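You operate a simulated robot arm through the tools that you are given. There is no shell and no other tool. Be economical: measure what you need, move in short steps, check, and stop when the job is done.

The job below is to be done with a simulated robot arm. You get a single attempt, and the scene is never put back.

TASK
Store the ticket's shift in the offset plug for its job.
Fine: plug into the socket, dial to the shift, one press of STORE, plug back into its pocket.

Only the result counts: the job must be done as asked and must still hold three seconds after the hand-in. Knocking over, shifting, dropping, spilling or breaking anything else fails it.

THE ROBOT
A 6-joint arm with a two-finger parallel gripper, fixed in place. Base frame: the origin is at the foot of the arm, x ahead of it, y to its left, z up; the work surface is at about z = 0.786. Readings come in m, degrees, newtons and seconds.
With the tool pointing down near the work surface it reaches from about 0.18 to 0.76 m from the base axis. Its first joint turns from -166.0 to 166.0 degrees. Payload 3.91 kg.
The TCP is the grasp point between the finger pads, 0.03 m short of the fingertips. In the tool frame z runs along the fingers and y along their closing line. Largest opening 0.11 m; finger width 0.02, thickness 0.01; the body of the gripper, 0.048 by 0.112 m, starts 0.055 m behind the TCP.
Orientation is that of the tool frame in the base frame, as a unit quaternion [w, x, y, z]. With the fingers straight down and closing along the base's y, the tool's x points along the base's -x, its y along +y and its z along -z.

THE INTERFACE
- The arm moves only by the tool drive_tool. Its argument "increments" is a list of rows, each a list of 7 numbers: the shift along the tool's x, y, z in units of 20 mm (1.0 is 20 mm), then the turn, a rotation vector about the tool's x, y, z in units of 4 degrees (1.0 is 4 degrees), then the closure in counts, from 0 (fully open) to 255 (shut). In form: [[x, y, z, rx, ry, rz, grip], ...]. A call has 1 to 10 rows; each row shifts and turns the commanded pose from where the row before left it, along the tool's axes as they then stand. A call with a number of a shift or a turn outside -1 to 1 is refused whole. A row lasts 0.2 s, in which the tool goes at most 0.05 m and 8.6 degrees; a call with a longer step from one row to the next is refused whole, and so is a gripper value outside its range. A pose out of reach is approached as far as the arm can. The call stops where the force on the tool passes 70 N (or 10 N more than at its start, if that is more) or the arm is blocked; 0.2 s more then pass. Each finger travels about 0.045 m/s and halts on what it meets, pressing with about 38 N; the grip force reading is that of the motor and also rises with nothing between the fingers. The clock runs only during rows and for 0.2 s after the last one: add rows that do not move to give the fingers time. It gives the time, the measured TCP pose, the force on the tool (base axes), the opening and the grip force at its end, in the units of the frame above (readings bear some noise), with the torque about the TCP (base axes, N m) and any sound that the robot's microphone picked up.
- Cameras (640 x 400 px; columns grow to the right, rows downward): "scene" is fixed at [0.2208, 0.4999, 1.552]; the picture's right is [-0.51, -0.86, 0.00], its down [-0.73, 0.43, -0.53] and it looks along [0.46, -0.27, -0.85] (base axes); focal length 324 px, centre (320, 200). "wrist" rides on the gripper at [0.071, 0.022, -0.107] in the tool frame; the picture's right is [-0.29, 0.96, 0.00], its down [-0.76, -0.23, -0.61] and it looks along [-0.58, -0.18, 0.79] (tool axes); focal length 243 px, centre (320, 200). There is no depth. A picture from a camera that has moved, and an enlarged one, comes with that camera's place and axes in the base frame and with its lens.
- grab_frame(camera): a new picture of that camera. The clock stands still meanwhile.
- slide_trunk(by): slides the trunk up (or, below 0, down) by that many m; the arm rides with it, the base frame stays. It gives what a move gives, with no picture.
- zoom(camera, box): a new picture of the part [left, top, right, bottom] of that camera's present view, enlarged. The clock stands still meanwhile.
- finish_job(): hands the job in; it is judged then, once.

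Go step by step. Nothing tells you positions but the pictures and the camera data: compare them with the known pose of the tool, close in by small moves and look again before you grip or let go. The budget is 120 turns and 76 pictures, counting those below and the enlarged ones. Unless the task says otherwise, let go and move clear before handing in, and close with one line.

The tools are called after "Request:" by a JSON object that holds its "name" and its "arguments". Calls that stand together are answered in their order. drive_tool: Moves the arm, as the interface text tells. Its arguments: {"type":"object","properties":{"increments":{"type":"array"}},"required":["increments"]} The other tools are called the same way: slide_trunk (by) slides the trunk up or down; grab_frame (camera) takes a picture; zoom (camera, box) takes an enlarged picture of a part of a camera's view; finish_job () hands the job in.

At the start:

```text
clock: 0.0
ee_pos: [0.4816, -0.0271, 1.1184]
tool_rot: [0.0, 0.001, 1.0, -0.001]
wrist_force: [0.1, 0.2, -0.2]
torque: [0.03, 0.05, -0.01]
width: 0.1099
finger_force: 0.1
trunk travel left (down, up): [-0.525, 0.065]
```

scene: 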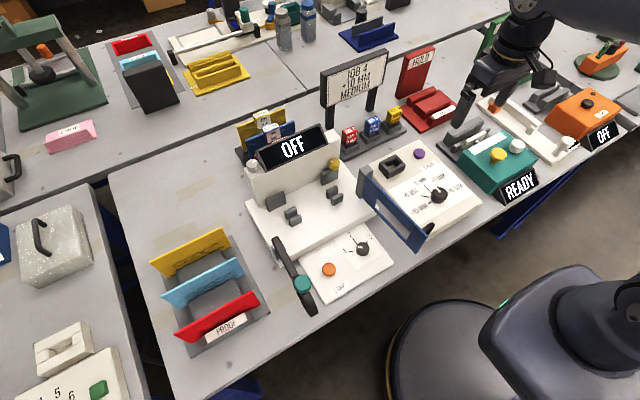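
wrist: 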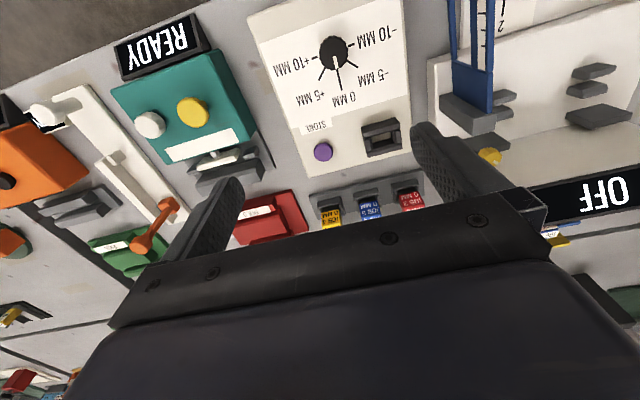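

I see the ticket board, three offset plugs, a dial box with a socket and a purple STORE button. I'll enlarge the ticket and the dial box first.

Request:
{"name": "zoom", "arguments": {"camera": "scene", "box": [310, 40, 410, 165]}}

Request:
{"name": "zoom", "arguments": {"camera": "scene", "box": [340, 120, 490, 250]}}

Request:
{"name": "zoom", "arguments": {"camera": "wrist", "box": [240, 0, 440, 240]}}

```text
3.20 times, centred on (360, 102) of scene
camera zoom: at [0.2208, 0.4999, 1.552], right [-0.51, -0.86, 0.0], down [-0.73, 0.43, -0.53], along [0.46, -0.27, -0.85], focal length 1038 px, centre (192, 512)
```

zoom: 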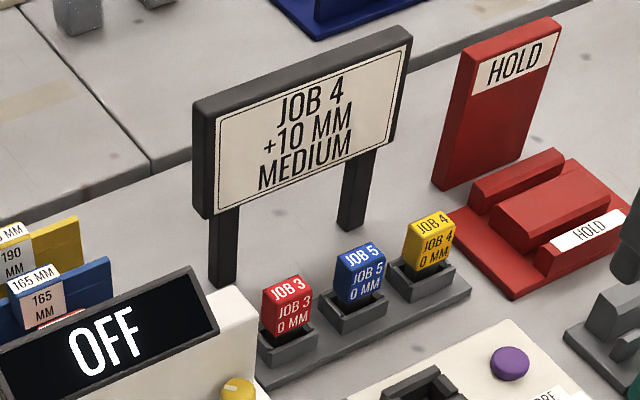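

```text
3.08 times, centred on (415, 185) of scene
camera zoom: at [0.2208, 0.4999, 1.552], right [-0.51, -0.86, 0.0], down [-0.73, 0.43, -0.53], along [0.46, -0.27, -0.85], focal length 998 px, centre (28, 246)
```

zoom: 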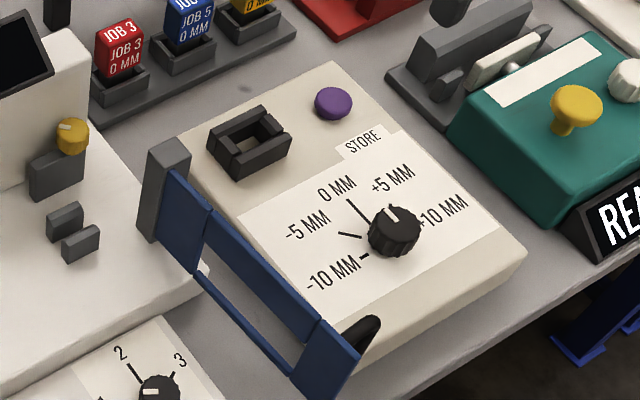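

```text
1.67 times, centred on (340, 120) of wrist
camera zoom: at [0.409, -0.0059, 1.2249], right [0.29, 0.96, 0.0], down [0.76, -0.23, 0.61], along [0.58, -0.18, -0.79], focal length 404 px, centre (287, 333)
```

zoom: 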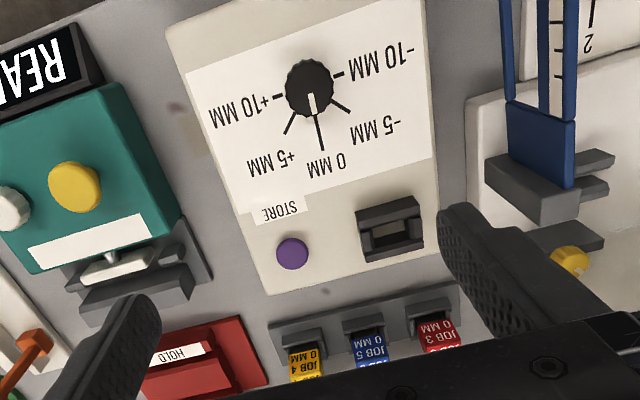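

The ticket says JOB 4, +10 MM, so I need the yellow plug, at roughly (0.75, -0.09, 0.84). The dial is near (0.46, 0.0, 0.84). I'll move in above the plug and look closer.

Request:
{"name": "drive_tool", "arguments": {"increments": [[-0.9, -0.3, 0.5, 0, 0, 0, 0], [-0.9, -0.3, 0.5, 0, 0, 0, 0], [-0.9, -0.3, 0.5, 0, 0, 0, 0], [-0.9, -0.3, 0.5, 0, 0, 0, 0], [-0.9, -0.3, 0.5, 0, 0, 0, 0], [-0.9, -0.3, 0.5, 0, 0, 0, 0], [-0.9, -0.3, 0.5, 0, 0, 0, 0], [-0.9, -0.3, 0.5, 0, 0, 0, 0], [-0.9, -0.3, 0.5, 0, 0, 0, 0], [-0.9, -0.3, 0.5, 0, 0, 0, 0]]}}

Request:
{"name": "grab_frame", "arguments": {"camera": "wrist"}}

Request:
{"name": "grab_frame", "arguments": {"camera": "scene"}}

```text
clock: 2.2
ee_pos: [0.6625, -0.0868, 1.0179]
tool_rot: [0.0, 0.0, 1.0, 0.0]
wrist_force: [0.1, 0.2, -0.7]
torque: [-0.01, -0.01, -0.02]
width: 0.11
finger_force: 0.1
trunk travel left (down, up): [-0.525, 0.065]
```

```text
70 pictures are left
camera wrist: at [0.5899, -0.066, 1.1249], right [0.29, 0.96, 0.0], down [0.76, -0.23, 0.61], along [0.58, -0.18, -0.79], focal length 243 px, centre (320, 200)
```

wrist: 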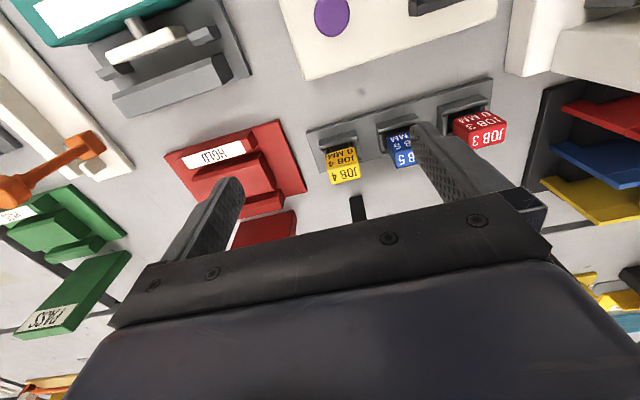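

```text
69 pictures are left
```

scene: 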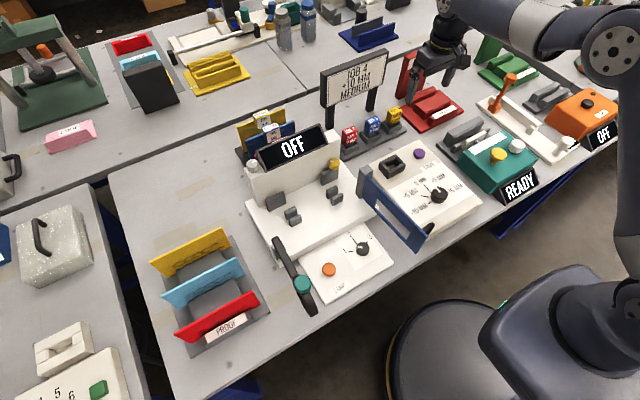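

The yellow plug's top is near (0.766, -0.09, 0.84), close to the reach limit. I'll move over it at a safe height and check that the arm gets there.

Request:
{"name": "drive_tool", "arguments": {"increments": [[-0.9, 0, 0.4, 0, 0, 0, 0], [-0.9, 0, 0.4, 0, 0, 0, 0], [-0.9, 0, 0.4, 0, 0, 0, 0], [-0.9, 0, 0.4, 0, 0, 0, 0], [-0.9, 0, 0.4, 0, 0, 0, 0], [-0.7, 0, 0.4, 0, 0, 0, 0]]}}

Request:
{"name": "grab_frame", "arguments": {"camera": "wrist"}}

Request:
{"name": "zoom", "arguments": {"camera": "scene", "box": [330, 20, 490, 160]}}

```text
clock: 3.6
ee_pos: [0.7486, -0.0831, 0.9669]
tool_rot: [0.002, 0.0, 1.0, 0.0]
wrist_force: [0.1, -0.3, -0.5]
torque: [-0.01, 0.04, -0.01]
width: 0.1097
finger_force: 0.1
out of reach, approached as far as the arm can: row 5, 6
trunk travel left (down, up): [-0.525, 0.065]
```

```text
68 pictures are left
camera wrist: at [0.6758, -0.0634, 1.0744], right [0.29, 0.96, 0.0], down [0.76, -0.23, 0.61], along [0.58, -0.18, -0.79], focal length 243 px, centre (320, 200)
```

wrist: 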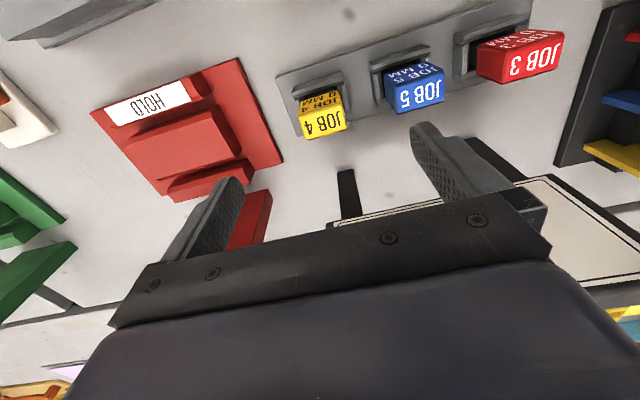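

```text
2.86 times, centred on (410, 90) of scene
camera zoom: at [0.2208, 0.4999, 1.552], right [-0.51, -0.86, 0.0], down [-0.73, 0.43, -0.53], along [0.46, -0.27, -0.85], focal length 927 px, centre (63, 514)
```

zoom: 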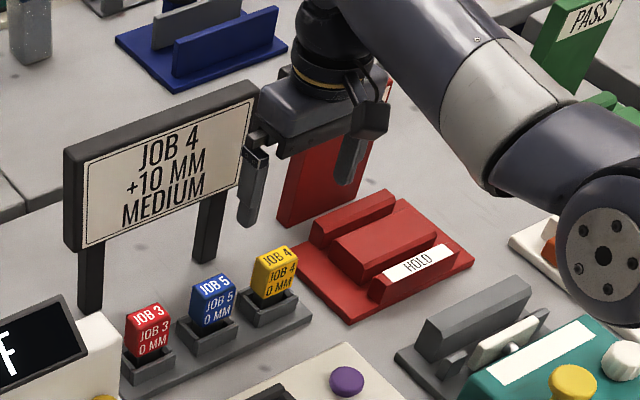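

The arm stops at about 0.7486 in x, which may already be nearly enough. I'll take an enlarged wrist view to locate the plug precisely.

Request:
{"name": "zoom", "arguments": {"camera": "wrist", "box": [260, 40, 460, 165]}}

Request:
{"name": "zoom", "arguments": {"camera": "scene", "box": [365, 95, 429, 135]}}

```text
3.20 times, centred on (360, 102) of wrist
camera zoom: at [0.6758, -0.0634, 1.0744], right [0.29, 0.96, 0.0], down [0.76, -0.23, 0.61], along [0.58, -0.18, -0.79], focal length 776 px, centre (192, 512)
```

zoom: 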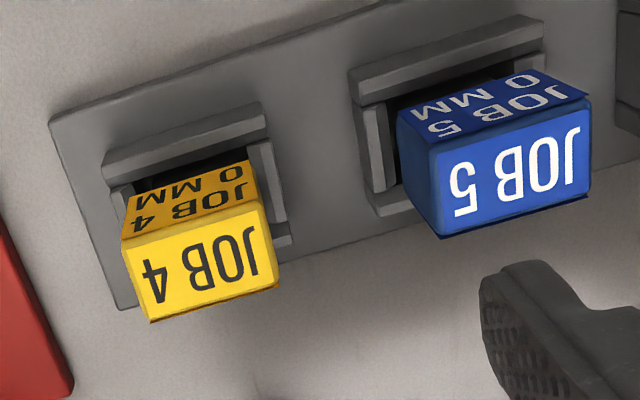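

```text
10.00 times, centred on (397, 115) of scene
camera zoom: at [0.2208, 0.4999, 1.552], right [-0.51, -0.86, 0.0], down [-0.73, 0.43, -0.53], along [0.46, -0.27, -0.85], focal length 3243 px, centre (-450, 1050)
```

zoom: 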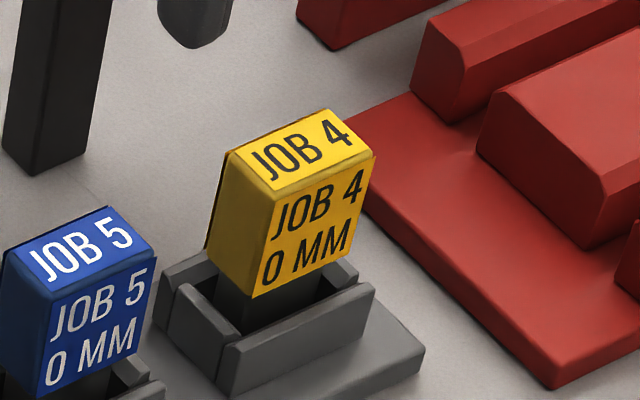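

The plug cap is about 41 × 26 mm and aligned with the base axes, centred near (0.7515, -0.0835) with its top at about 0.855. I'll narrow the fingers to roughly 70 mm and go down partway.

Request:
{"name": "drive_tool", "arguments": {"increments": [[0, 0, 0, 0, 0, 0, 93], [0, 0, 0, 0, 0, 0, 93], [0, 0, 0, 0, 0, 0, 93], [0, 0, 1, 0, 0, 0, 93], [0, 0, 1, 0, 0, 0, 93], [0, 0, 1, 0, 0, 0, 93], [0, 0, 0, 0, 0, 0, 93]]}}

Request:
{"name": "grab_frame", "arguments": {"camera": "wrist"}}

Request:
{"name": "zoom", "arguments": {"camera": "scene", "box": [345, 65, 445, 145]}}

```text
clock: 5.2
ee_pos: [0.7474, -0.0846, 0.9069]
tool_rot: [-0.001, 0.0, 1.0, 0.0]
wrist_force: [0.1, -1.2, 0.0]
torque: [-0.03, 0.02, -0.01]
width: 0.0699
finger_force: 0.1
trunk travel left (down, up): [-0.525, 0.065]
```

```text
64 pictures are left
camera wrist: at [0.6756, -0.0637, 1.0142], right [0.29, 0.96, 0.0], down [0.76, -0.23, 0.61], along [0.58, -0.18, -0.79], focal length 243 px, centre (320, 200)
```

wrist: 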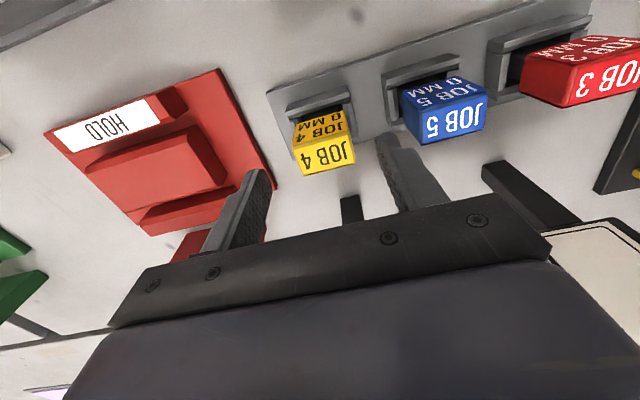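

```text
5.00 times, centred on (395, 105) of scene
camera zoom: at [0.2208, 0.4999, 1.552], right [-0.51, -0.86, 0.0], down [-0.73, 0.43, -0.53], along [0.46, -0.27, -0.85], focal length 1622 px, centre (-55, 675)
```

zoom: 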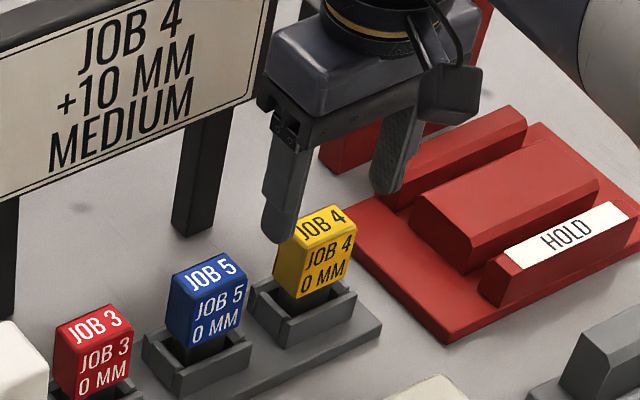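

The fingers straddle the plug in y. I'll go down another 40 mm, nudging forward 4 mm, and check.

Request:
{"name": "drive_tool", "arguments": {"increments": [[-0.2, 0.03, 0, 0, 0, 0, 93], [0, 0, 0.7, 0, 0, 0, 93], [0, 0, 0.7, 0, 0, 0, 93], [0, 0, 0.6, 0, 0, 0, 93], [0, 0, 0, 0, 0, 0, 93]]}}

Request:
{"name": "grab_frame", "arguments": {"camera": "wrist"}}

Request:
{"name": "zoom", "arguments": {"camera": "scene", "box": [345, 65, 445, 145]}}

```text
clock: 6.4
ee_pos: [0.7525, -0.0845, 0.8665]
tool_rot: [0.0, 0.0, 1.0, 0.0]
wrist_force: [-0.5, -0.3, 0.1]
torque: [0.01, 0.01, -0.01]
width: 0.0699
finger_force: 0.1
trunk travel left (down, up): [-0.525, 0.065]
```

```text
62 pictures are left
camera wrist: at [0.6796, -0.0632, 0.9745], right [0.29, 0.96, 0.0], down [0.76, -0.23, 0.61], along [0.58, -0.18, -0.79], focal length 243 px, centre (320, 200)
```

wrist: 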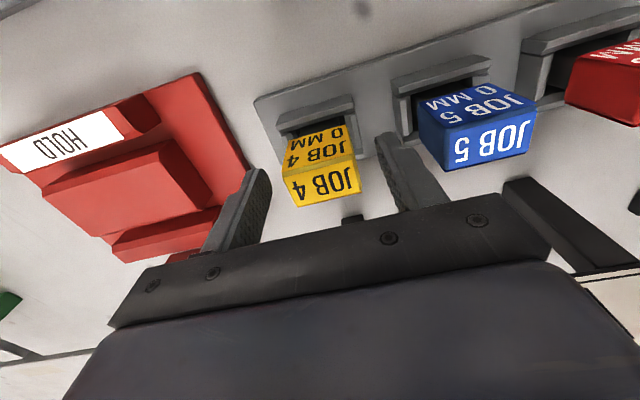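

```text
5.00 times, centred on (395, 105) of scene
camera zoom: at [0.2208, 0.4999, 1.552], right [-0.51, -0.86, 0.0], down [-0.73, 0.43, -0.53], along [0.46, -0.27, -0.85], focal length 1622 px, centre (-55, 675)
```

zoom: 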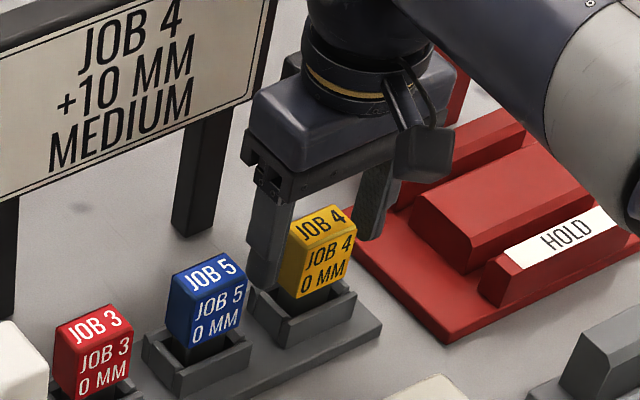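

Alignment is good and nothing is touching. I'll go down 12 mm more and close.

Request:
{"name": "drive_tool", "arguments": {"increments": [[0, 0, 0.3, 0, 0, 0, 93], [0, 0, 0.3, 0, 0, 0, 93], [0, 0, 0, 0, 0, 0, 255], [0, 0, 0, 0, 0, 0, 255], [0, 0, 0, 0, 0, 0, 255], [0, 0, 0, 0, 0, 0, 255]]}}

Request:
{"name": "zoom", "arguments": {"camera": "scene", "box": [345, 65, 445, 145]}}

Request:
{"name": "grab_frame", "arguments": {"camera": "wrist"}}

```text
clock: 7.8
ee_pos: [0.75, -0.0836, 0.8563]
tool_rot: [0.0, 0.0, 1.0, 0.0]
wrist_force: [0.2, -0.8, 0.1]
torque: [0.02, 0.02, 0.04]
width: 0.039
finger_force: 37.5
trunk travel left (down, up): [-0.525, 0.065]
```

```text
5.00 times, centred on (395, 105) of scene
camera zoom: at [0.2208, 0.4999, 1.552], right [-0.51, -0.86, 0.0], down [-0.73, 0.43, -0.53], along [0.46, -0.27, -0.85], focal length 1622 px, centre (-55, 675)
```

zoom: 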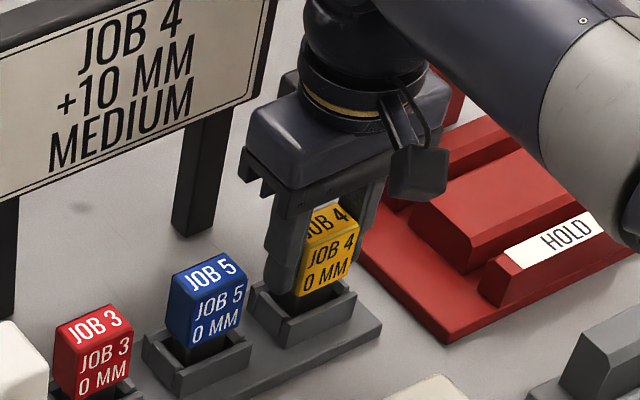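

```text
59 pictures are left
camera wrist: at [0.679, -0.0632, 0.9628], right [0.29, 0.96, 0.0], down [0.76, -0.23, 0.61], along [0.58, -0.18, -0.79], focal length 243 px, centre (320, 200)
```

wrist: 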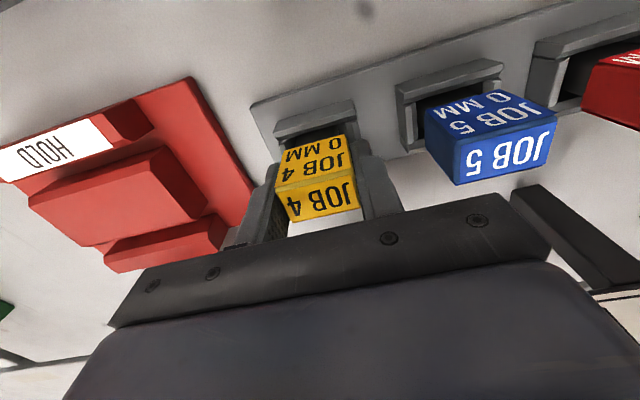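

The plug is gripped at 0.039 m. I'll lift it straight up and look at its stem.

Request:
{"name": "drive_tool", "arguments": {"increments": [[0, 0, -0.5, 0, 0, 0, 255], [0, 0, -0.5, 0, 0, 0, 255], [0, 0, -1, 0, 0, 0, 255], [0, 0, -1, 0, 0, 0, 255], [0, 0, -1, 0, 0, 0, 255], [0, 0, -1, 0, 0, 0, 255]]}}

Request:
{"name": "zoom", "arguments": {"camera": "scene", "box": [345, 45, 445, 145]}}

Request:
{"name": "grab_frame", "arguments": {"camera": "wrist"}}

```text
clock: 9.2
ee_pos: [0.7513, -0.0835, 0.9558]
tool_rot: [0.001, 0.0, 1.0, -0.001]
wrist_force: [-0.3, 0.4, 0.5]
torque: [0.04, 0.03, -0.01]
width: 0.0391
finger_force: 38.4
trunk travel left (down, up): [-0.525, 0.065]
```

```text
4.00 times, centred on (395, 95) of scene
camera zoom: at [0.2208, 0.4999, 1.552], right [-0.51, -0.86, 0.0], down [-0.73, 0.43, -0.53], along [0.46, -0.27, -0.85], focal length 1297 px, centre (20, 620)
```

zoom: 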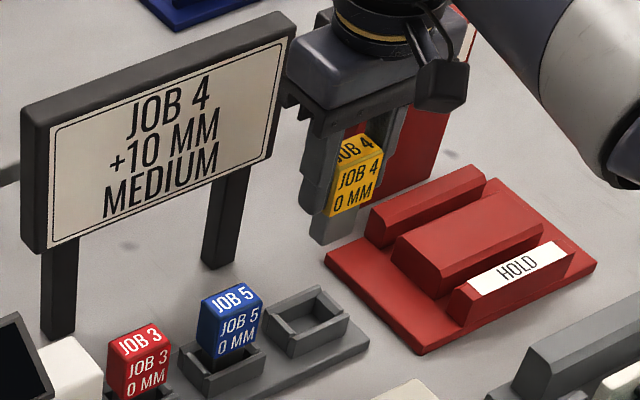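

```text
57 pictures are left
camera wrist: at [0.6772, -0.0624, 1.0623], right [0.29, 0.96, 0.0], down [0.76, -0.23, 0.61], along [0.58, -0.18, -0.79], focal length 243 px, centre (320, 200)
```

wrist: 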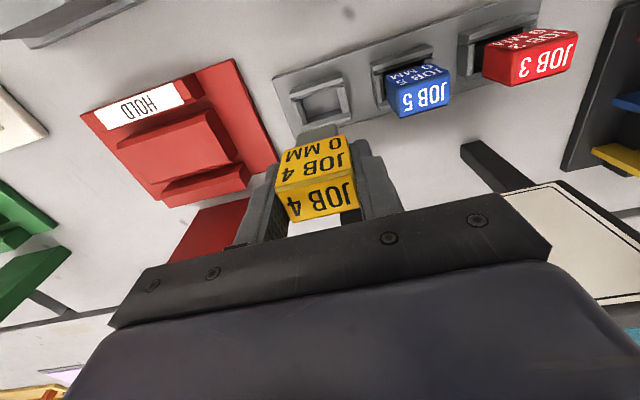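

The plug came out cleanly and has a short grey stem. I'll carry it at this height to near the socket at about (0.60, 0.044) and look.

Request:
{"name": "drive_tool", "arguments": {"increments": [[0.9375, 0.75, 0, 0, 0, 0, 255], [0.9375, 0.75, 0, 0, 0, 0, 255], [0.9375, 0.75, 0, 0, 0, 0, 255], [0.9375, 0.75, 0, 0, 0, 0, 255], [0.9375, 0.75, 0, 0, 0, 0, 255], [0.9375, 0.75, 0, 0, 0, 0, 255], [0.9375, 0.75, 0, 0, 0, 0, 255], [0.9375, 0.75, 0, 0, 0, 0, 255]]}}

Request:
{"name": "grab_frame", "arguments": {"camera": "wrist"}}

Request:
{"name": "zoom", "arguments": {"camera": "scene", "box": [330, 90, 490, 250]}}

```text
clock: 11.0
ee_pos: [0.6014, 0.0363, 0.9548]
tool_rot: [0.0, 0.0, 1.0, 0.0]
wrist_force: [-0.3, -0.8, -0.8]
torque: [0.02, 0.04, -0.01]
width: 0.0392
finger_force: 38.1
trunk travel left (down, up): [-0.525, 0.065]
```

```text
56 pictures are left
camera wrist: at [0.5282, 0.057, 1.0622], right [0.29, 0.96, 0.0], down [0.76, -0.23, 0.61], along [0.58, -0.18, -0.79], focal length 243 px, centre (320, 200)
```

wrist: 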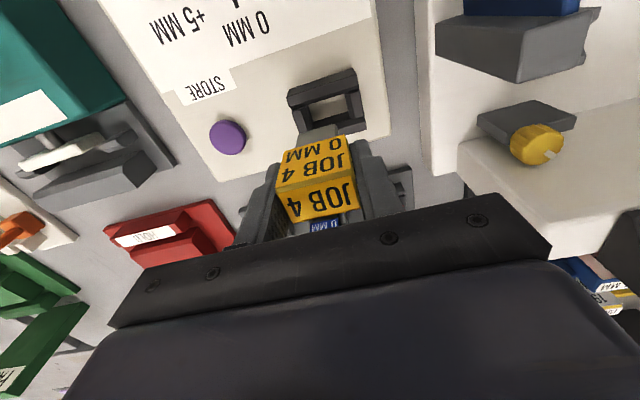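

```text
2.50 times, centred on (410, 170) of scene
camera zoom: at [0.2208, 0.4999, 1.552], right [-0.51, -0.86, 0.0], down [-0.73, 0.43, -0.53], along [0.46, -0.27, -0.85], focal length 811 px, centre (95, 275)
```

zoom: 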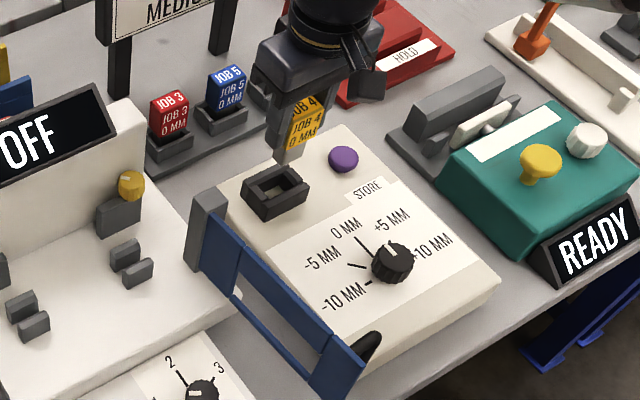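

The socket is just ahead of the plug. I'll enlarge it in both cameras.

Request:
{"name": "zoom", "arguments": {"camera": "wrist", "box": [250, 40, 410, 140]}}

Request:
{"name": "zoom", "arguments": {"camera": "scene", "box": [375, 125, 471, 185]}}

```text
4.00 times, centred on (330, 90) of wrist
camera zoom: at [0.5282, 0.057, 1.0622], right [0.29, 0.96, 0.0], down [0.76, -0.23, 0.61], along [0.58, -0.18, -0.79], focal length 970 px, centre (280, 640)
```

zoom: 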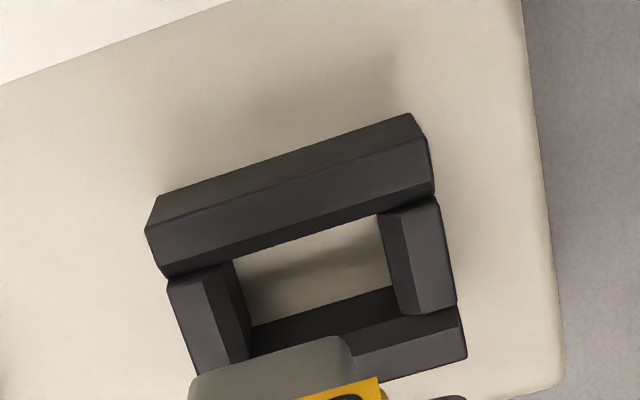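

```text
6.67 times, centred on (423, 155) of scene
camera zoom: at [0.2208, 0.4999, 1.552], right [-0.51, -0.86, 0.0], down [-0.73, 0.43, -0.53], along [0.46, -0.27, -0.85], focal length 2162 px, centre (-367, 500)
```

zoom: 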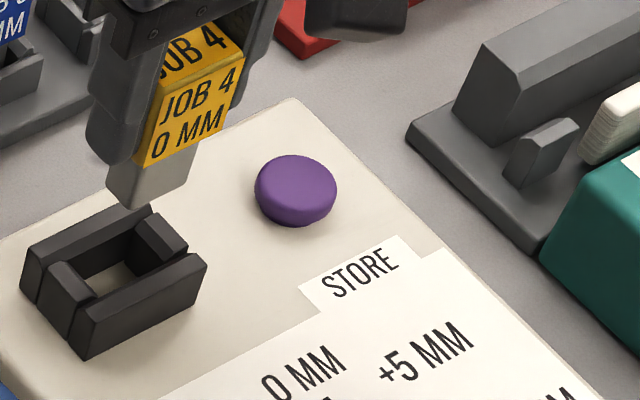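

The socket centre comes out at about (0.598, 0.043), its rim at about 0.843, aligned with the base. I'll centre on it and go down 25 mm, then look again.

Request:
{"name": "drive_tool", "arguments": {"increments": [[0.15, 0.33, 0, 0, 0, 0, 255], [0, 0, 0.625, 0, 0, 0, 255], [0, 0, 0.625, 0, 0, 0, 255], [0, 0, 0, 0, 0, 0, 255]]}}

Request:
{"name": "zoom", "arguments": {"camera": "wrist", "box": [230, 60, 420, 240]}}

Request:
{"name": "zoom", "arguments": {"camera": "scene", "box": [365, 115, 461, 185]}}

```text
clock: 12.0
ee_pos: [0.5978, 0.0416, 0.9304]
tool_rot: [0.001, 0.0, 1.0, 0.0]
wrist_force: [1.1, 0.4, -0.8]
torque: [0.03, -0.01, 0.01]
width: 0.0392
finger_force: 38.3
trunk travel left (down, up): [-0.525, 0.065]
```

```text
2.22 times, centred on (325, 150) of wrist
camera zoom: at [0.5256, 0.0636, 1.0371], right [0.29, 0.96, 0.0], down [0.76, -0.23, 0.61], along [0.58, -0.18, -0.79], focal length 539 px, centre (309, 311)
```

zoom: 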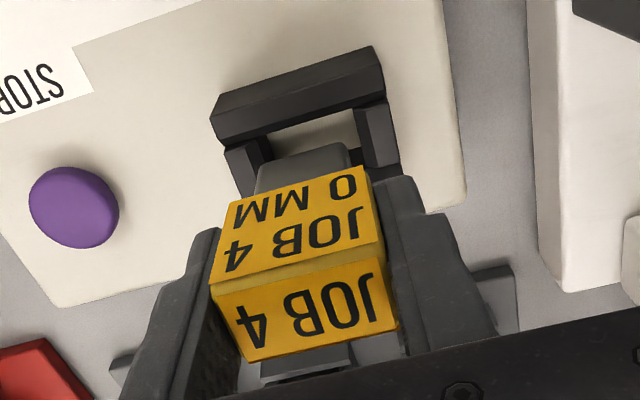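

```text
5.71 times, centred on (413, 150) of scene
camera zoom: at [0.2208, 0.4999, 1.552], right [-0.51, -0.86, 0.0], down [-0.73, 0.43, -0.53], along [0.46, -0.27, -0.85], focal length 1853 px, centre (-211, 486)
```

zoom: 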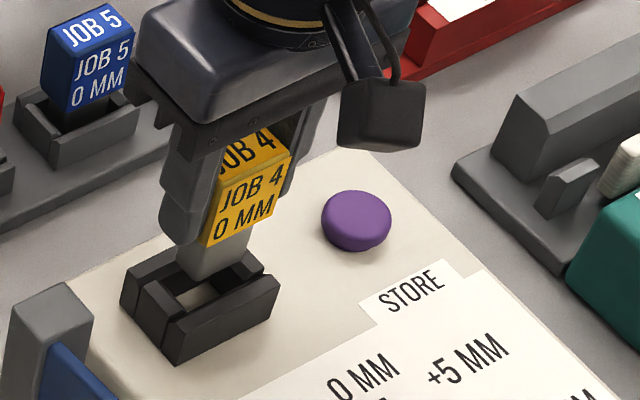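

The stem and socket line up in y and the x fit looks right within a millimetre. I'll go down to just above the rim, then a bit further, watching the force.

Request:
{"name": "drive_tool", "arguments": {"increments": [[-0.05, 0, 0, 0, 0, 0, 255], [0, 0, 0.4, 0, 0, 0, 255], [0, 0, 0.4, 0, 0, 0, 255], [0, 0, 0.3, 0, 0, 0, 255], [0, 0, 0, 0, 0, 0, 255]]}}

Request:
{"name": "zoom", "arguments": {"camera": "wrist", "box": [230, 60, 420, 240]}}

Request:
{"name": "zoom", "arguments": {"camera": "scene", "box": [365, 115, 461, 185]}}

```text
clock: 13.2
ee_pos: [0.5989, 0.0425, 0.9076]
tool_rot: [-0.002, 0.0, 1.0, 0.0]
wrist_force: [-6.3, 1.3, -1.8]
torque: [0.1, 0.39, 0.0]
width: 0.0389
finger_force: 37.8
trunk travel left (down, up): [-0.525, 0.065]
```

```text
2.22 times, centred on (325, 150) of wrist
camera zoom: at [0.5262, 0.0638, 1.0148], right [0.29, 0.96, 0.0], down [0.76, -0.23, 0.61], along [0.58, -0.18, -0.8], focal length 539 px, centre (309, 311)
```

zoom: 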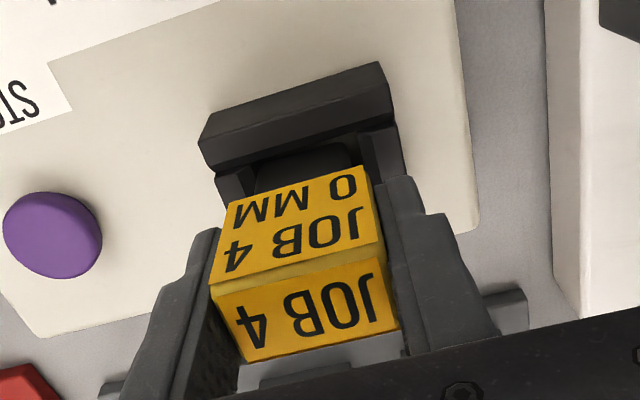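

```text
5.71 times, centred on (413, 150) of scene
camera zoom: at [0.2208, 0.4999, 1.552], right [-0.51, -0.86, 0.0], down [-0.73, 0.43, -0.53], along [0.46, -0.27, -0.85], focal length 1853 px, centre (-211, 486)
```

zoom: 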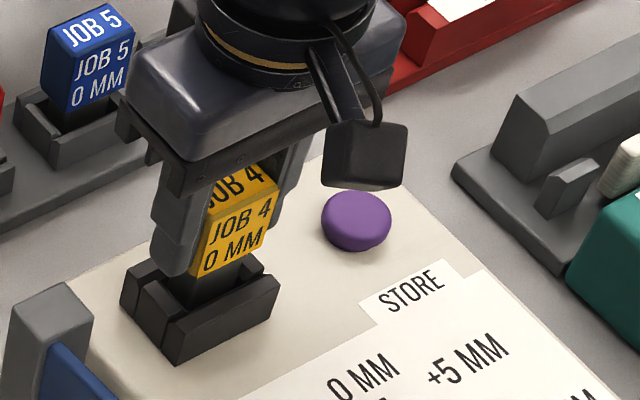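

A sideways force of -6 N in x says the stem touches the rear chamfer. I'll shift back 1.5 mm and go down gently.

Request:
{"name": "drive_tool", "arguments": {"increments": [[0.075, 0, 0, 0, 0, 0, 255], [0, 0, 0.15, 0, 0, 0, 255], [0, 0, 0.1, 0, 0, 0, 255], [0, 0, 0, 0, 0, 0, 255]]}}

```text
clock: 14.2
ee_pos: [0.5988, 0.0432, 0.9033]
tool_rot: [0.001, 0.0, 1.0, 0.0]
wrist_force: [-2.8, 1.7, 1.7]
torque: [0.11, 0.12, 0.02]
width: 0.0391
finger_force: 37.9
trunk travel left (down, up): [-0.525, 0.065]
```

Request:
{"name": "drive_tool", "arguments": {"increments": [[0.03, 0.015, 0, 0, 0, 0, 255], [0, 0, 0.15, 0, 0, 0, 255], [0, 0, 0.15, 0, 0, 0, 255], [0, 0, 0, 0, 0, 0, 255]]}}

```text
clock: 15.2
ee_pos: [0.597, 0.0433, 0.8985]
tool_rot: [0.0, -0.001, 1.0, 0.0]
wrist_force: [0.3, 0.5, -0.2]
torque: [0.07, -0.01, 0.01]
width: 0.0392
finger_force: 37.8
trunk travel left (down, up): [-0.525, 0.065]
```

The sideways force is gone. I'll continue down in small steps.

Request:
{"name": "drive_tool", "arguments": {"increments": [[0, 0, 0.15, 0, 0, 0, 255], [0, 0, 0.15, 0, 0, 0, 255], [0, 0, 0, 0, 0, 0, 255]]}}

Request:
{"name": "zoom", "arguments": {"camera": "scene", "box": [365, 115, 461, 185]}}

```text
clock: 16.0
ee_pos: [0.5965, 0.0433, 0.8935]
tool_rot: [0.001, 0.0, 1.0, 0.0]
wrist_force: [-1.5, -0.1, 14.6]
torque: [-0.05, 0.12, 0.0]
width: 0.039
finger_force: 38.5
trunk travel left (down, up): [-0.525, 0.065]
```

```text
5.71 times, centred on (413, 150) of scene
camera zoom: at [0.2208, 0.4999, 1.552], right [-0.51, -0.86, 0.0], down [-0.73, 0.43, -0.53], along [0.46, -0.27, -0.85], focal length 1853 px, centre (-211, 486)
```

zoom: 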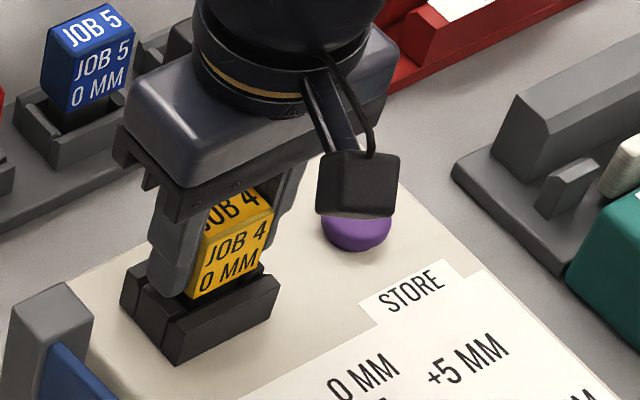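

It met 14.6 N and the cap sits at the rim, so the plug is seated. I'll release and rise.

Request:
{"name": "drive_tool", "arguments": {"increments": [[0, 0, 0, 0, 0, 0, 93], [0, 0, 0, 0, 0, 0, 93], [0, 0, 0, 0, 0, 0, 93], [0, 0, -0.5, 0, 0, 0, 93], [0, 0, -1, 0, 0, 0, 93], [0, 0, -1, 0, 0, 0, 93], [0, 0, -1, 0, 0, 0, 93]]}}

Request:
{"name": "grab_frame", "arguments": {"camera": "wrist"}}

Request:
{"name": "zoom", "arguments": {"camera": "scene", "box": [345, 90, 505, 250]}}

```text
clock: 17.6
ee_pos: [0.5977, 0.0428, 0.9613]
tool_rot: [-0.001, 0.0, 1.0, 0.0]
wrist_force: [-0.6, -0.1, -0.7]
torque: [0.0, 0.0, 0.03]
width: 0.0699
finger_force: 0.1
trunk travel left (down, up): [-0.525, 0.065]
```

```text
47 pictures are left
camera wrist: at [0.5252, 0.064, 1.0685], right [0.29, 0.96, 0.0], down [0.76, -0.23, 0.61], along [0.58, -0.18, -0.79], focal length 243 px, centre (320, 200)
```

wrist: 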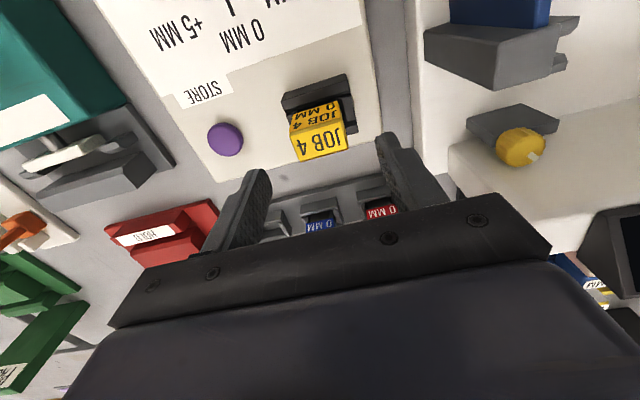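

```text
2.50 times, centred on (425, 170) of scene
camera zoom: at [0.2208, 0.4999, 1.552], right [-0.51, -0.86, 0.0], down [-0.73, 0.43, -0.53], along [0.46, -0.27, -0.85], focal length 811 px, centre (58, 275)
```

zoom: 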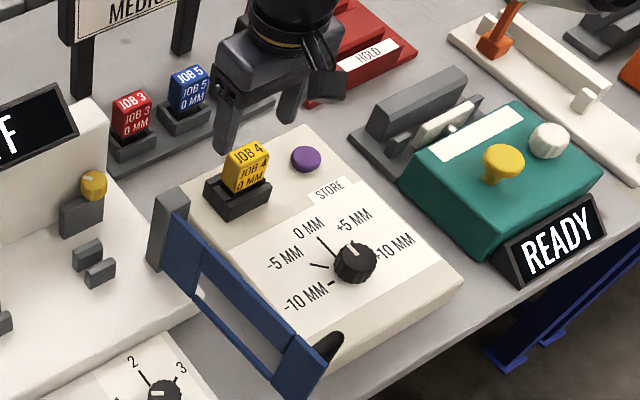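

The plug stands upright in the socket. Next I'll move above the dial at about (0.457, -0.003) and look.

Request:
{"name": "drive_tool", "arguments": {"increments": [[0.875, -0.29, 0, 0, 0, 0, 93], [0.875, -0.29, 0, 0, 0, 0, 93], [0.875, -0.29, 0, 0, 0, 0, 93], [0.875, -0.29, 0, 0, 0, 0, 93], [0.875, -0.29, 0, 0, 0, 0, 93], [0.875, -0.29, 0, 0, 0, 0, 93], [0.875, -0.29, 0, 0, 0, 0, 93], [0.875, -0.29, 0, 0, 0, 0, 93]]}}

Request:
{"name": "zoom", "arguments": {"camera": "wrist", "box": [220, 40, 420, 165]}}

Request:
{"name": "zoom", "arguments": {"camera": "scene", "box": [385, 130, 485, 230]}}

```text
clock: 19.4
ee_pos: [0.456, -0.004, 0.9635]
tool_rot: [0.0, 0.0, 1.0, -0.001]
wrist_force: [0.3, -0.7, 0.2]
torque: [0.02, -0.02, -0.02]
width: 0.0701
finger_force: 0.1
trunk travel left (down, up): [-0.525, 0.065]
```

```text
3.20 times, centred on (320, 102) of wrist
camera zoom: at [0.3847, 0.0169, 1.0691], right [0.29, 0.96, 0.0], down [0.76, -0.23, 0.61], along [0.58, -0.18, -0.79], focal length 776 px, centre (320, 512)
```

zoom: 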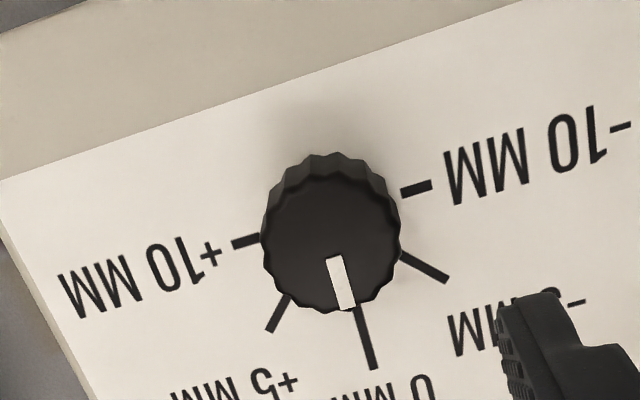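

```text
4.00 times, centred on (435, 180) of scene
camera zoom: at [0.2208, 0.4999, 1.552], right [-0.51, -0.86, 0.0], down [-0.73, 0.43, -0.53], along [0.46, -0.27, -0.85], focal length 1297 px, centre (-140, 280)
```

zoom: 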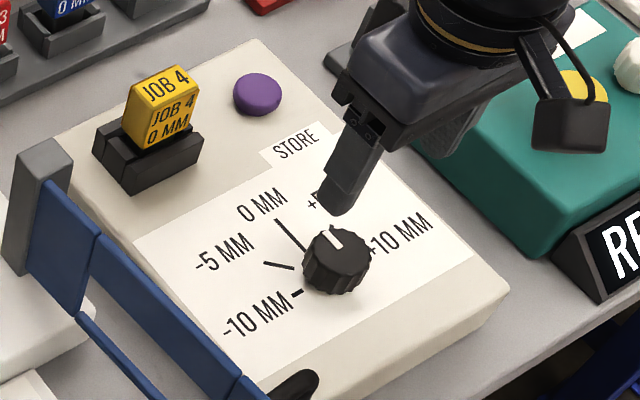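

The knob is centred near (0.4555, -0.002), top about 0.848, 37 mm wide. The marks are 45° apart, so +10 is 90° clockwise seen from above. I'll go down around it.

Request:
{"name": "drive_tool", "arguments": {"increments": [[0, 0.1, 1, 0, 0, 0, 93], [0, 0, 1, 0, 0, 0, 93], [0, 0, 1, 0, 0, 0, 93], [0, 0, 1, 0, 0, 0, 93], [0, 0, 0.6, 0, 0, 0, 93], [0, 0, 0, 0, 0, 0, 93]]}}

Request:
{"name": "zoom", "arguments": {"camera": "wrist", "box": [220, 100, 420, 225]}}

Request:
{"name": "zoom", "arguments": {"camera": "scene", "box": [385, 150, 485, 230]}}

```text
clock: 20.8
ee_pos: [0.4576, -0.0023, 0.8688]
tool_rot: [0.001, 0.0, 1.0, 0.0]
wrist_force: [0.1, 0.4, 1.4]
torque: [0.01, 0.02, -0.02]
width: 0.0697
finger_force: 0.0
trunk travel left (down, up): [-0.525, 0.065]
```

```text
3.20 times, centred on (320, 162) of wrist
camera zoom: at [0.3853, 0.0197, 0.976], right [0.29, 0.96, 0.0], down [0.76, -0.23, 0.61], along [0.58, -0.18, -0.79], focal length 776 px, centre (320, 320)
```

zoom: 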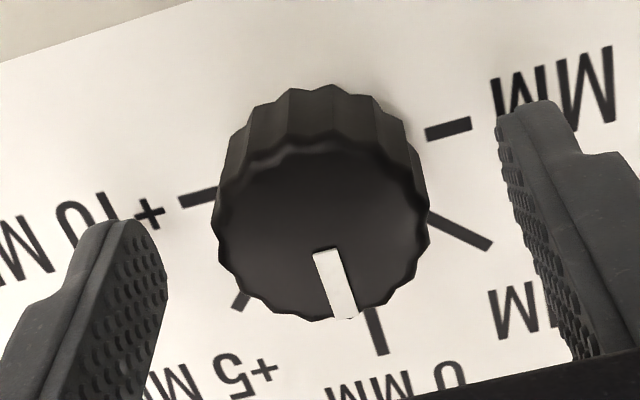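

```text
5.00 times, centred on (435, 190) of scene
camera zoom: at [0.2208, 0.4999, 1.552], right [-0.51, -0.86, 0.0], down [-0.73, 0.43, -0.53], along [0.46, -0.27, -0.85], focal length 1622 px, centre (-255, 250)
```

zoom: 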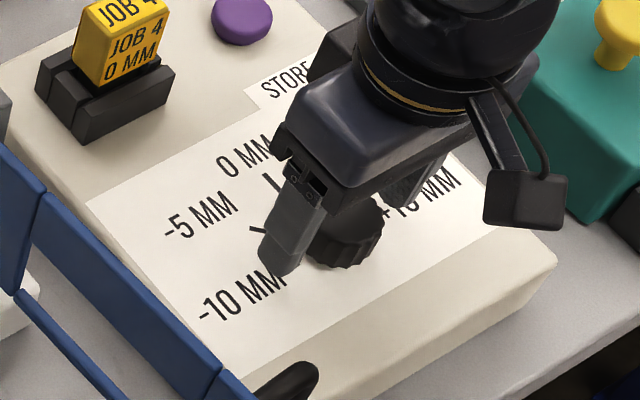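

The knob is well centred between the fingers. I'll go down 5 mm, close, and start turning 36°.

Request:
{"name": "drive_tool", "arguments": {"increments": [[0.03, 0, 0.25, 0, 0, 0, 93], [0, 0, 0, 0, 0, 0, 255], [0, 0, 0, 0, 0, 0, 255], [0, 0, 0, 0, 0, 0, 255], [0, 0, 0, 0, 0, 0, 255]]}}

Request:
{"name": "drive_tool", "arguments": {"increments": [[0, 0, 0, 0, 0, 0.9, 255], [0, 0, 0, 0, 0, 0.9, 255], [0, 0, 0, 0, 0, 0.9, 255], [0, 0, 0, 0, 0, 0.9, 255], [0, 0, 0, 0, 0, 0.9, 255], [0, 0, 0, 0, 0, 0.9, 255], [0, 0, 0, 0, 0, 0.9, 255], [0, 0, 0, 0, 0, 0.9, 255], [0, 0, 0, 0, 0, 0.9, 255], [0, 0, 0, 0, 0, 0.9, 255]]}}

Request:
{"name": "zoom", "arguments": {"camera": "wrist", "box": [220, 100, 420, 225]}}

```text
clock: 22.0
ee_pos: [0.4573, -0.0003, 0.8644]
tool_rot: [0.0, 0.0, 1.0, 0.0]
wrist_force: [-0.7, 10.4, -3.9]
torque: [1.0, -0.4, -0.03]
width: 0.0378
finger_force: 45.0
trunk travel left (down, up): [-0.525, 0.065]
```

```text
clock: 24.2
ee_pos: [0.4564, -0.0013, 0.8653]
tool_rot: [-0.002, 0.31, 0.951, 0.0]
wrist_force: [-1.7, 5.1, -20.8]
torque: [0.56, -0.62, 0.0]
width: 0.0376
finger_force: 44.9
trunk travel left (down, up): [-0.525, 0.065]
```

```text
3.20 times, centred on (320, 162) of wrist
camera zoom: at [0.4106, 0.0574, 0.9712], right [0.8, 0.6, 0.0], down [0.48, -0.63, 0.61], along [0.36, -0.49, -0.79], focal length 776 px, centre (320, 320)
```

zoom: 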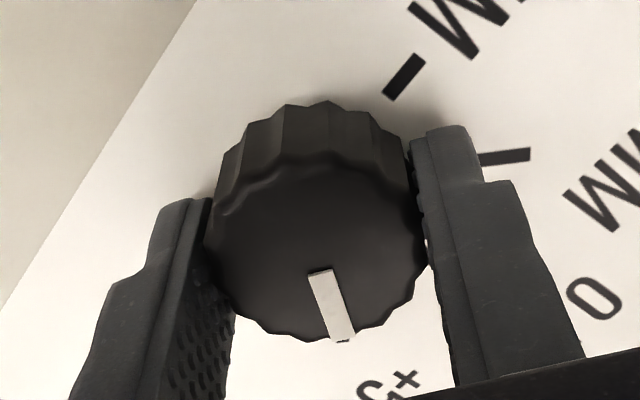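

The knob is turning with the fingers. There is a mild pull on z, so I'll ease down 1 mm while turning a further 36°.

Request:
{"name": "drive_tool", "arguments": {"increments": [[0, 0, 0.05, 0, 0, 0, 255], [0, 0, 0, 0, 0, 0.9, 255], [0, 0, 0, 0, 0, 0.9, 255], [0, 0, 0, 0, 0, 0.9, 255], [0, 0, 0, 0, 0, 0.9, 255], [0, 0, 0, 0, 0, 0.9, 255], [0, 0, 0, 0, 0, 0.9, 255], [0, 0, 0, 0, 0, 0.9, 255], [0, 0, 0, 0, 0, 0.9, 255], [0, 0, 0, 0, 0, 0.9, 255]]}}

Request:
{"name": "zoom", "arguments": {"camera": "wrist", "box": [220, 100, 420, 225]}}

```text
clock: 26.4
ee_pos: [0.4559, -0.0014, 0.864]
tool_rot: [0.0, 0.562, 0.827, 0.001]
wrist_force: [-8.2, -3.2, 16.0]
torque: [-0.86, 0.64, 0.0]
width: 0.0378
finger_force: 44.8
trunk travel left (down, up): [-0.525, 0.065]
```

```text
3.20 times, centred on (320, 162) of wrist
camera zoom: at [0.4482, 0.0715, 0.9711], right [1.0, 0.08, 0.0], down [0.06, -0.79, 0.61], along [0.05, -0.61, -0.79], focal length 776 px, centre (320, 320)
```

zoom: 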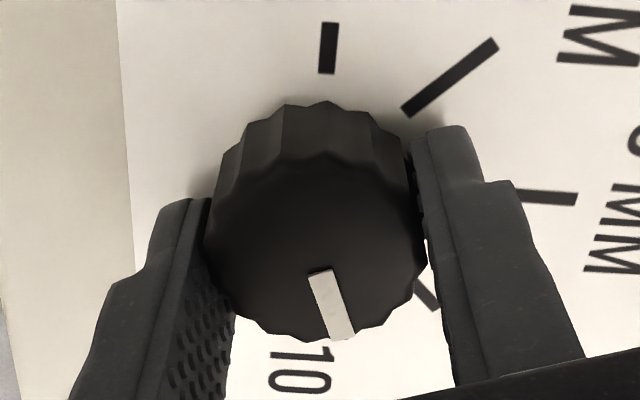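

The turn so far is 68.4°. I'll turn the remaining 21.6°.

Request:
{"name": "drive_tool", "arguments": {"increments": [[0, 0, -0.03, 0, 0, 0.9, 255], [0, 0, 0, 0, 0, 0.9, 255], [0, 0, 0, 0, 0, 0.9, 255], [0, 0, 0, 0, 0, 0.9, 255], [0, 0, 0, 0, 0, 0.9, 255], [0, 0, 0, 0, 0, 0.9, 255], [0, 0, 0, 0, 0, 0, 255]]}}

Request:
{"name": "grab_frame", "arguments": {"camera": "wrist"}}

```text
clock: 28.0
ee_pos: [0.4554, -0.0027, 0.8641]
tool_rot: [-0.001, 0.707, 0.707, 0.0]
wrist_force: [-15.3, -8.3, -4.9]
torque: [-0.1, -0.8, 0.13]
width: 0.0378
finger_force: 45.1
trunk travel left (down, up): [-0.525, 0.065]
```

```text
39 pictures are left
camera wrist: at [0.4754, 0.0683, 0.9711], right [0.96, -0.29, 0.0], down [-0.23, -0.76, 0.61], along [-0.18, -0.58, -0.79], focal length 243 px, centre (320, 200)
```

wrist: 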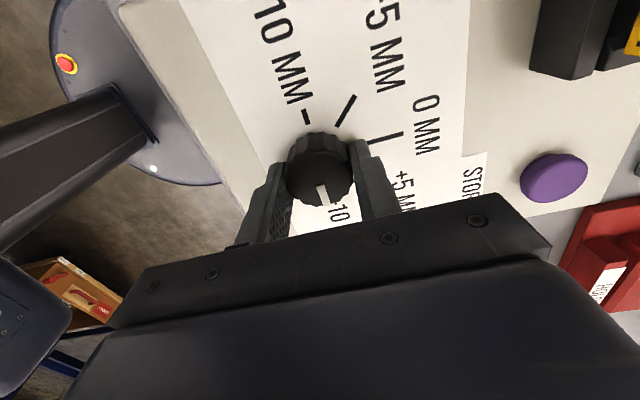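

The 90° turn is done. I'll release, rise, and check the pointer.

Request:
{"name": "drive_tool", "arguments": {"increments": [[0, 0, 0, 0, 0, 0, 93], [0, 0, 0, 0, 0, 0, 93], [0, 0, 0, 0, 0, 0, 93], [0, 0, -0.6, 0, 0, 0, 93], [0, 0, -1, 0, 0, 0, 93], [0, 0, -1, 0, 0, 0, 93], [0, 0, -1, 0, 0, 0, 93], [0, 0, -1, 0, 0, 0, 93]]}}

Request:
{"name": "zoom", "arguments": {"camera": "wrist", "box": [220, 20, 420, 185]}}

Request:
{"name": "zoom", "arguments": {"camera": "scene", "box": [345, 110, 505, 250]}}

```text
clock: 29.8
ee_pos: [0.4559, -0.0027, 0.9572]
tool_rot: [0.0, 0.707, 0.707, 0.0]
wrist_force: [0.0, 0.2, 0.4]
torque: [0.0, 0.0, 0.05]
width: 0.0697
finger_force: 0.1
trunk travel left (down, up): [-0.525, 0.065]
```

```text
2.42 times, centred on (320, 102) of wrist
camera zoom: at [0.4766, 0.0684, 1.0638], right [0.96, -0.29, 0.0], down [-0.23, -0.76, 0.61], along [-0.18, -0.58, -0.79], focal length 588 px, centre (320, 436)
```

zoom: 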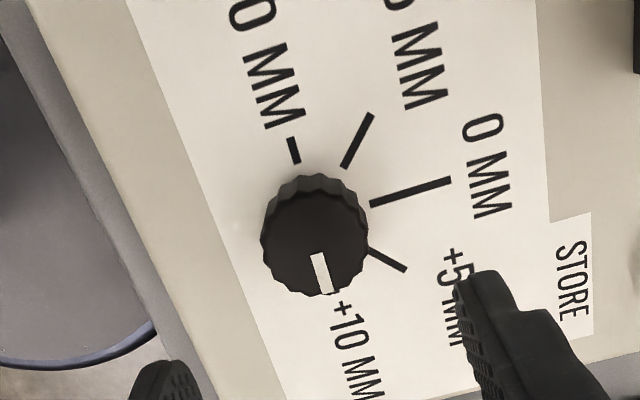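

```text
2.86 times, centred on (425, 180) of scene
camera zoom: at [0.2208, 0.4999, 1.552], right [-0.51, -0.86, 0.0], down [-0.73, 0.43, -0.53], along [0.46, -0.27, -0.85], focal length 927 px, centre (20, 257)
```

zoom: 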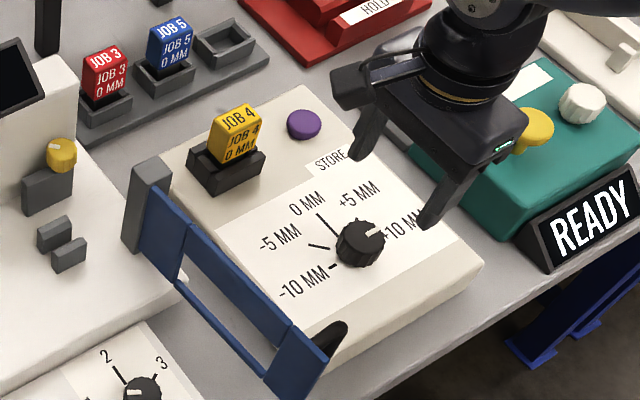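

The pointer is on +10 MM. I'll turn the tool back to its original yaw with the fingers closing, then go over STORE.

Request:
{"name": "drive_tool", "arguments": {"increments": [[0, 0, 0, 0, 0, -1, 255], [0, 0, 0, 0, 0, -1, 255], [0, 0, 0, 0, 0, -1, 255], [0, 0, 0, 0, 0, -1, 255], [0, 0, 0, 0, 0, -1, 255], [0, 0, 0, 0, 0, -1, 255], [0, 0, 0, 0, 0, -1, 255], [0, 0, 0, 0, 0, -1, 255], [0, 0, 0, 0, 0, -1, 255], [0, 0, 0, 0, 0, -1, 255]]}}

Request:
{"name": "drive_tool", "arguments": {"increments": [[0, 0, 0, 0, 0, -1, 255], [0, 0, 0, 0, 0, -1, 255], [0, 0, 0, 0, 0, -1, 255], [0, 0, 0, 0, 0, -1, 255], [0, 0, 0, 0, 0, -1, 255], [0, 0, 0, 0, 0, -1, 255], [0, 0, 0, 0, 0, -1, 255], [0, 0, 0, 0, 0, -1, 255], [0, 0, 0, 0, 0, -1, 255], [0, 0, 0, 0, 0, -1, 255]]}}

Request:
{"name": "drive_tool", "arguments": {"increments": [[0, 0, 0, 0, 0, -1, 255], [0, 0, 0, 0, 0, -1, 255], [0, 0, 0, 0, 0, -0.5, 255], [-0.9, -0.4, 0, 0, 0, 0, 255], [-0.9, -0.4, 0, 0, 0, 0, 255], [-0.9, -0.4, 0, 0, 0, 0, 255], [-0.9, -0.4, 0, 0, 0, 0, 255], [-0.9, -0.4, 0, 0, 0, 0, 255], [-0.9, -0.4, 0, 0, 0, 0, 255]]}}

Request:
{"name": "grab_frame", "arguments": {"camera": "wrist"}}

```text
clock: 32.0
ee_pos: [0.4567, -0.0015, 0.9559]
tool_rot: [0.0, 0.422, 0.907, 0.0]
wrist_force: [0.2, 0.5, 0.0]
torque: [-0.03, 0.0, 0.0]
width: 0.0
finger_force: 37.6
trunk travel left (down, up): [-0.525, 0.065]
```

```text
clock: 34.2
ee_pos: [0.4571, -0.001, 0.9561]
tool_rot: [0.0, 0.087, 0.996, 0.0]
wrist_force: [0.5, 0.7, -0.6]
torque: [-0.01, 0.01, -0.03]
width: 0.0001
finger_force: 37.6
trunk travel left (down, up): [-0.525, 0.065]
```

```text
clock: 36.2
ee_pos: [0.5653, -0.0503, 0.9563]
tool_rot: [0.0, 0.0, 1.0, 0.0]
wrist_force: [0.3, 0.0, -0.1]
torque: [0.02, 0.01, 0.02]
width: 0.0
finger_force: 37.2
trunk travel left (down, up): [-0.525, 0.065]
```

```text
36 pictures are left
camera wrist: at [0.4926, -0.0287, 1.0629], right [0.29, 0.96, 0.0], down [0.76, -0.23, 0.61], along [0.58, -0.18, -0.79], focal length 243 px, centre (320, 200)
```

wrist: 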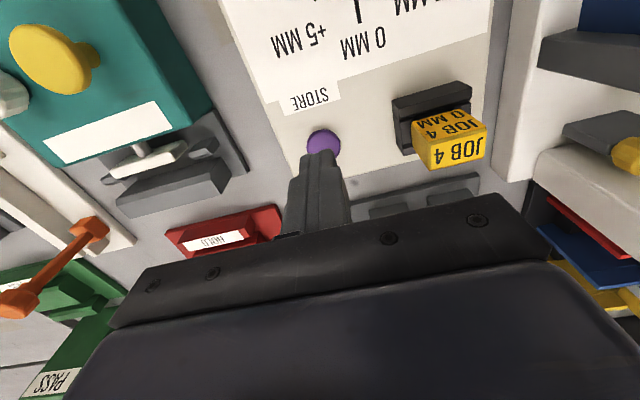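

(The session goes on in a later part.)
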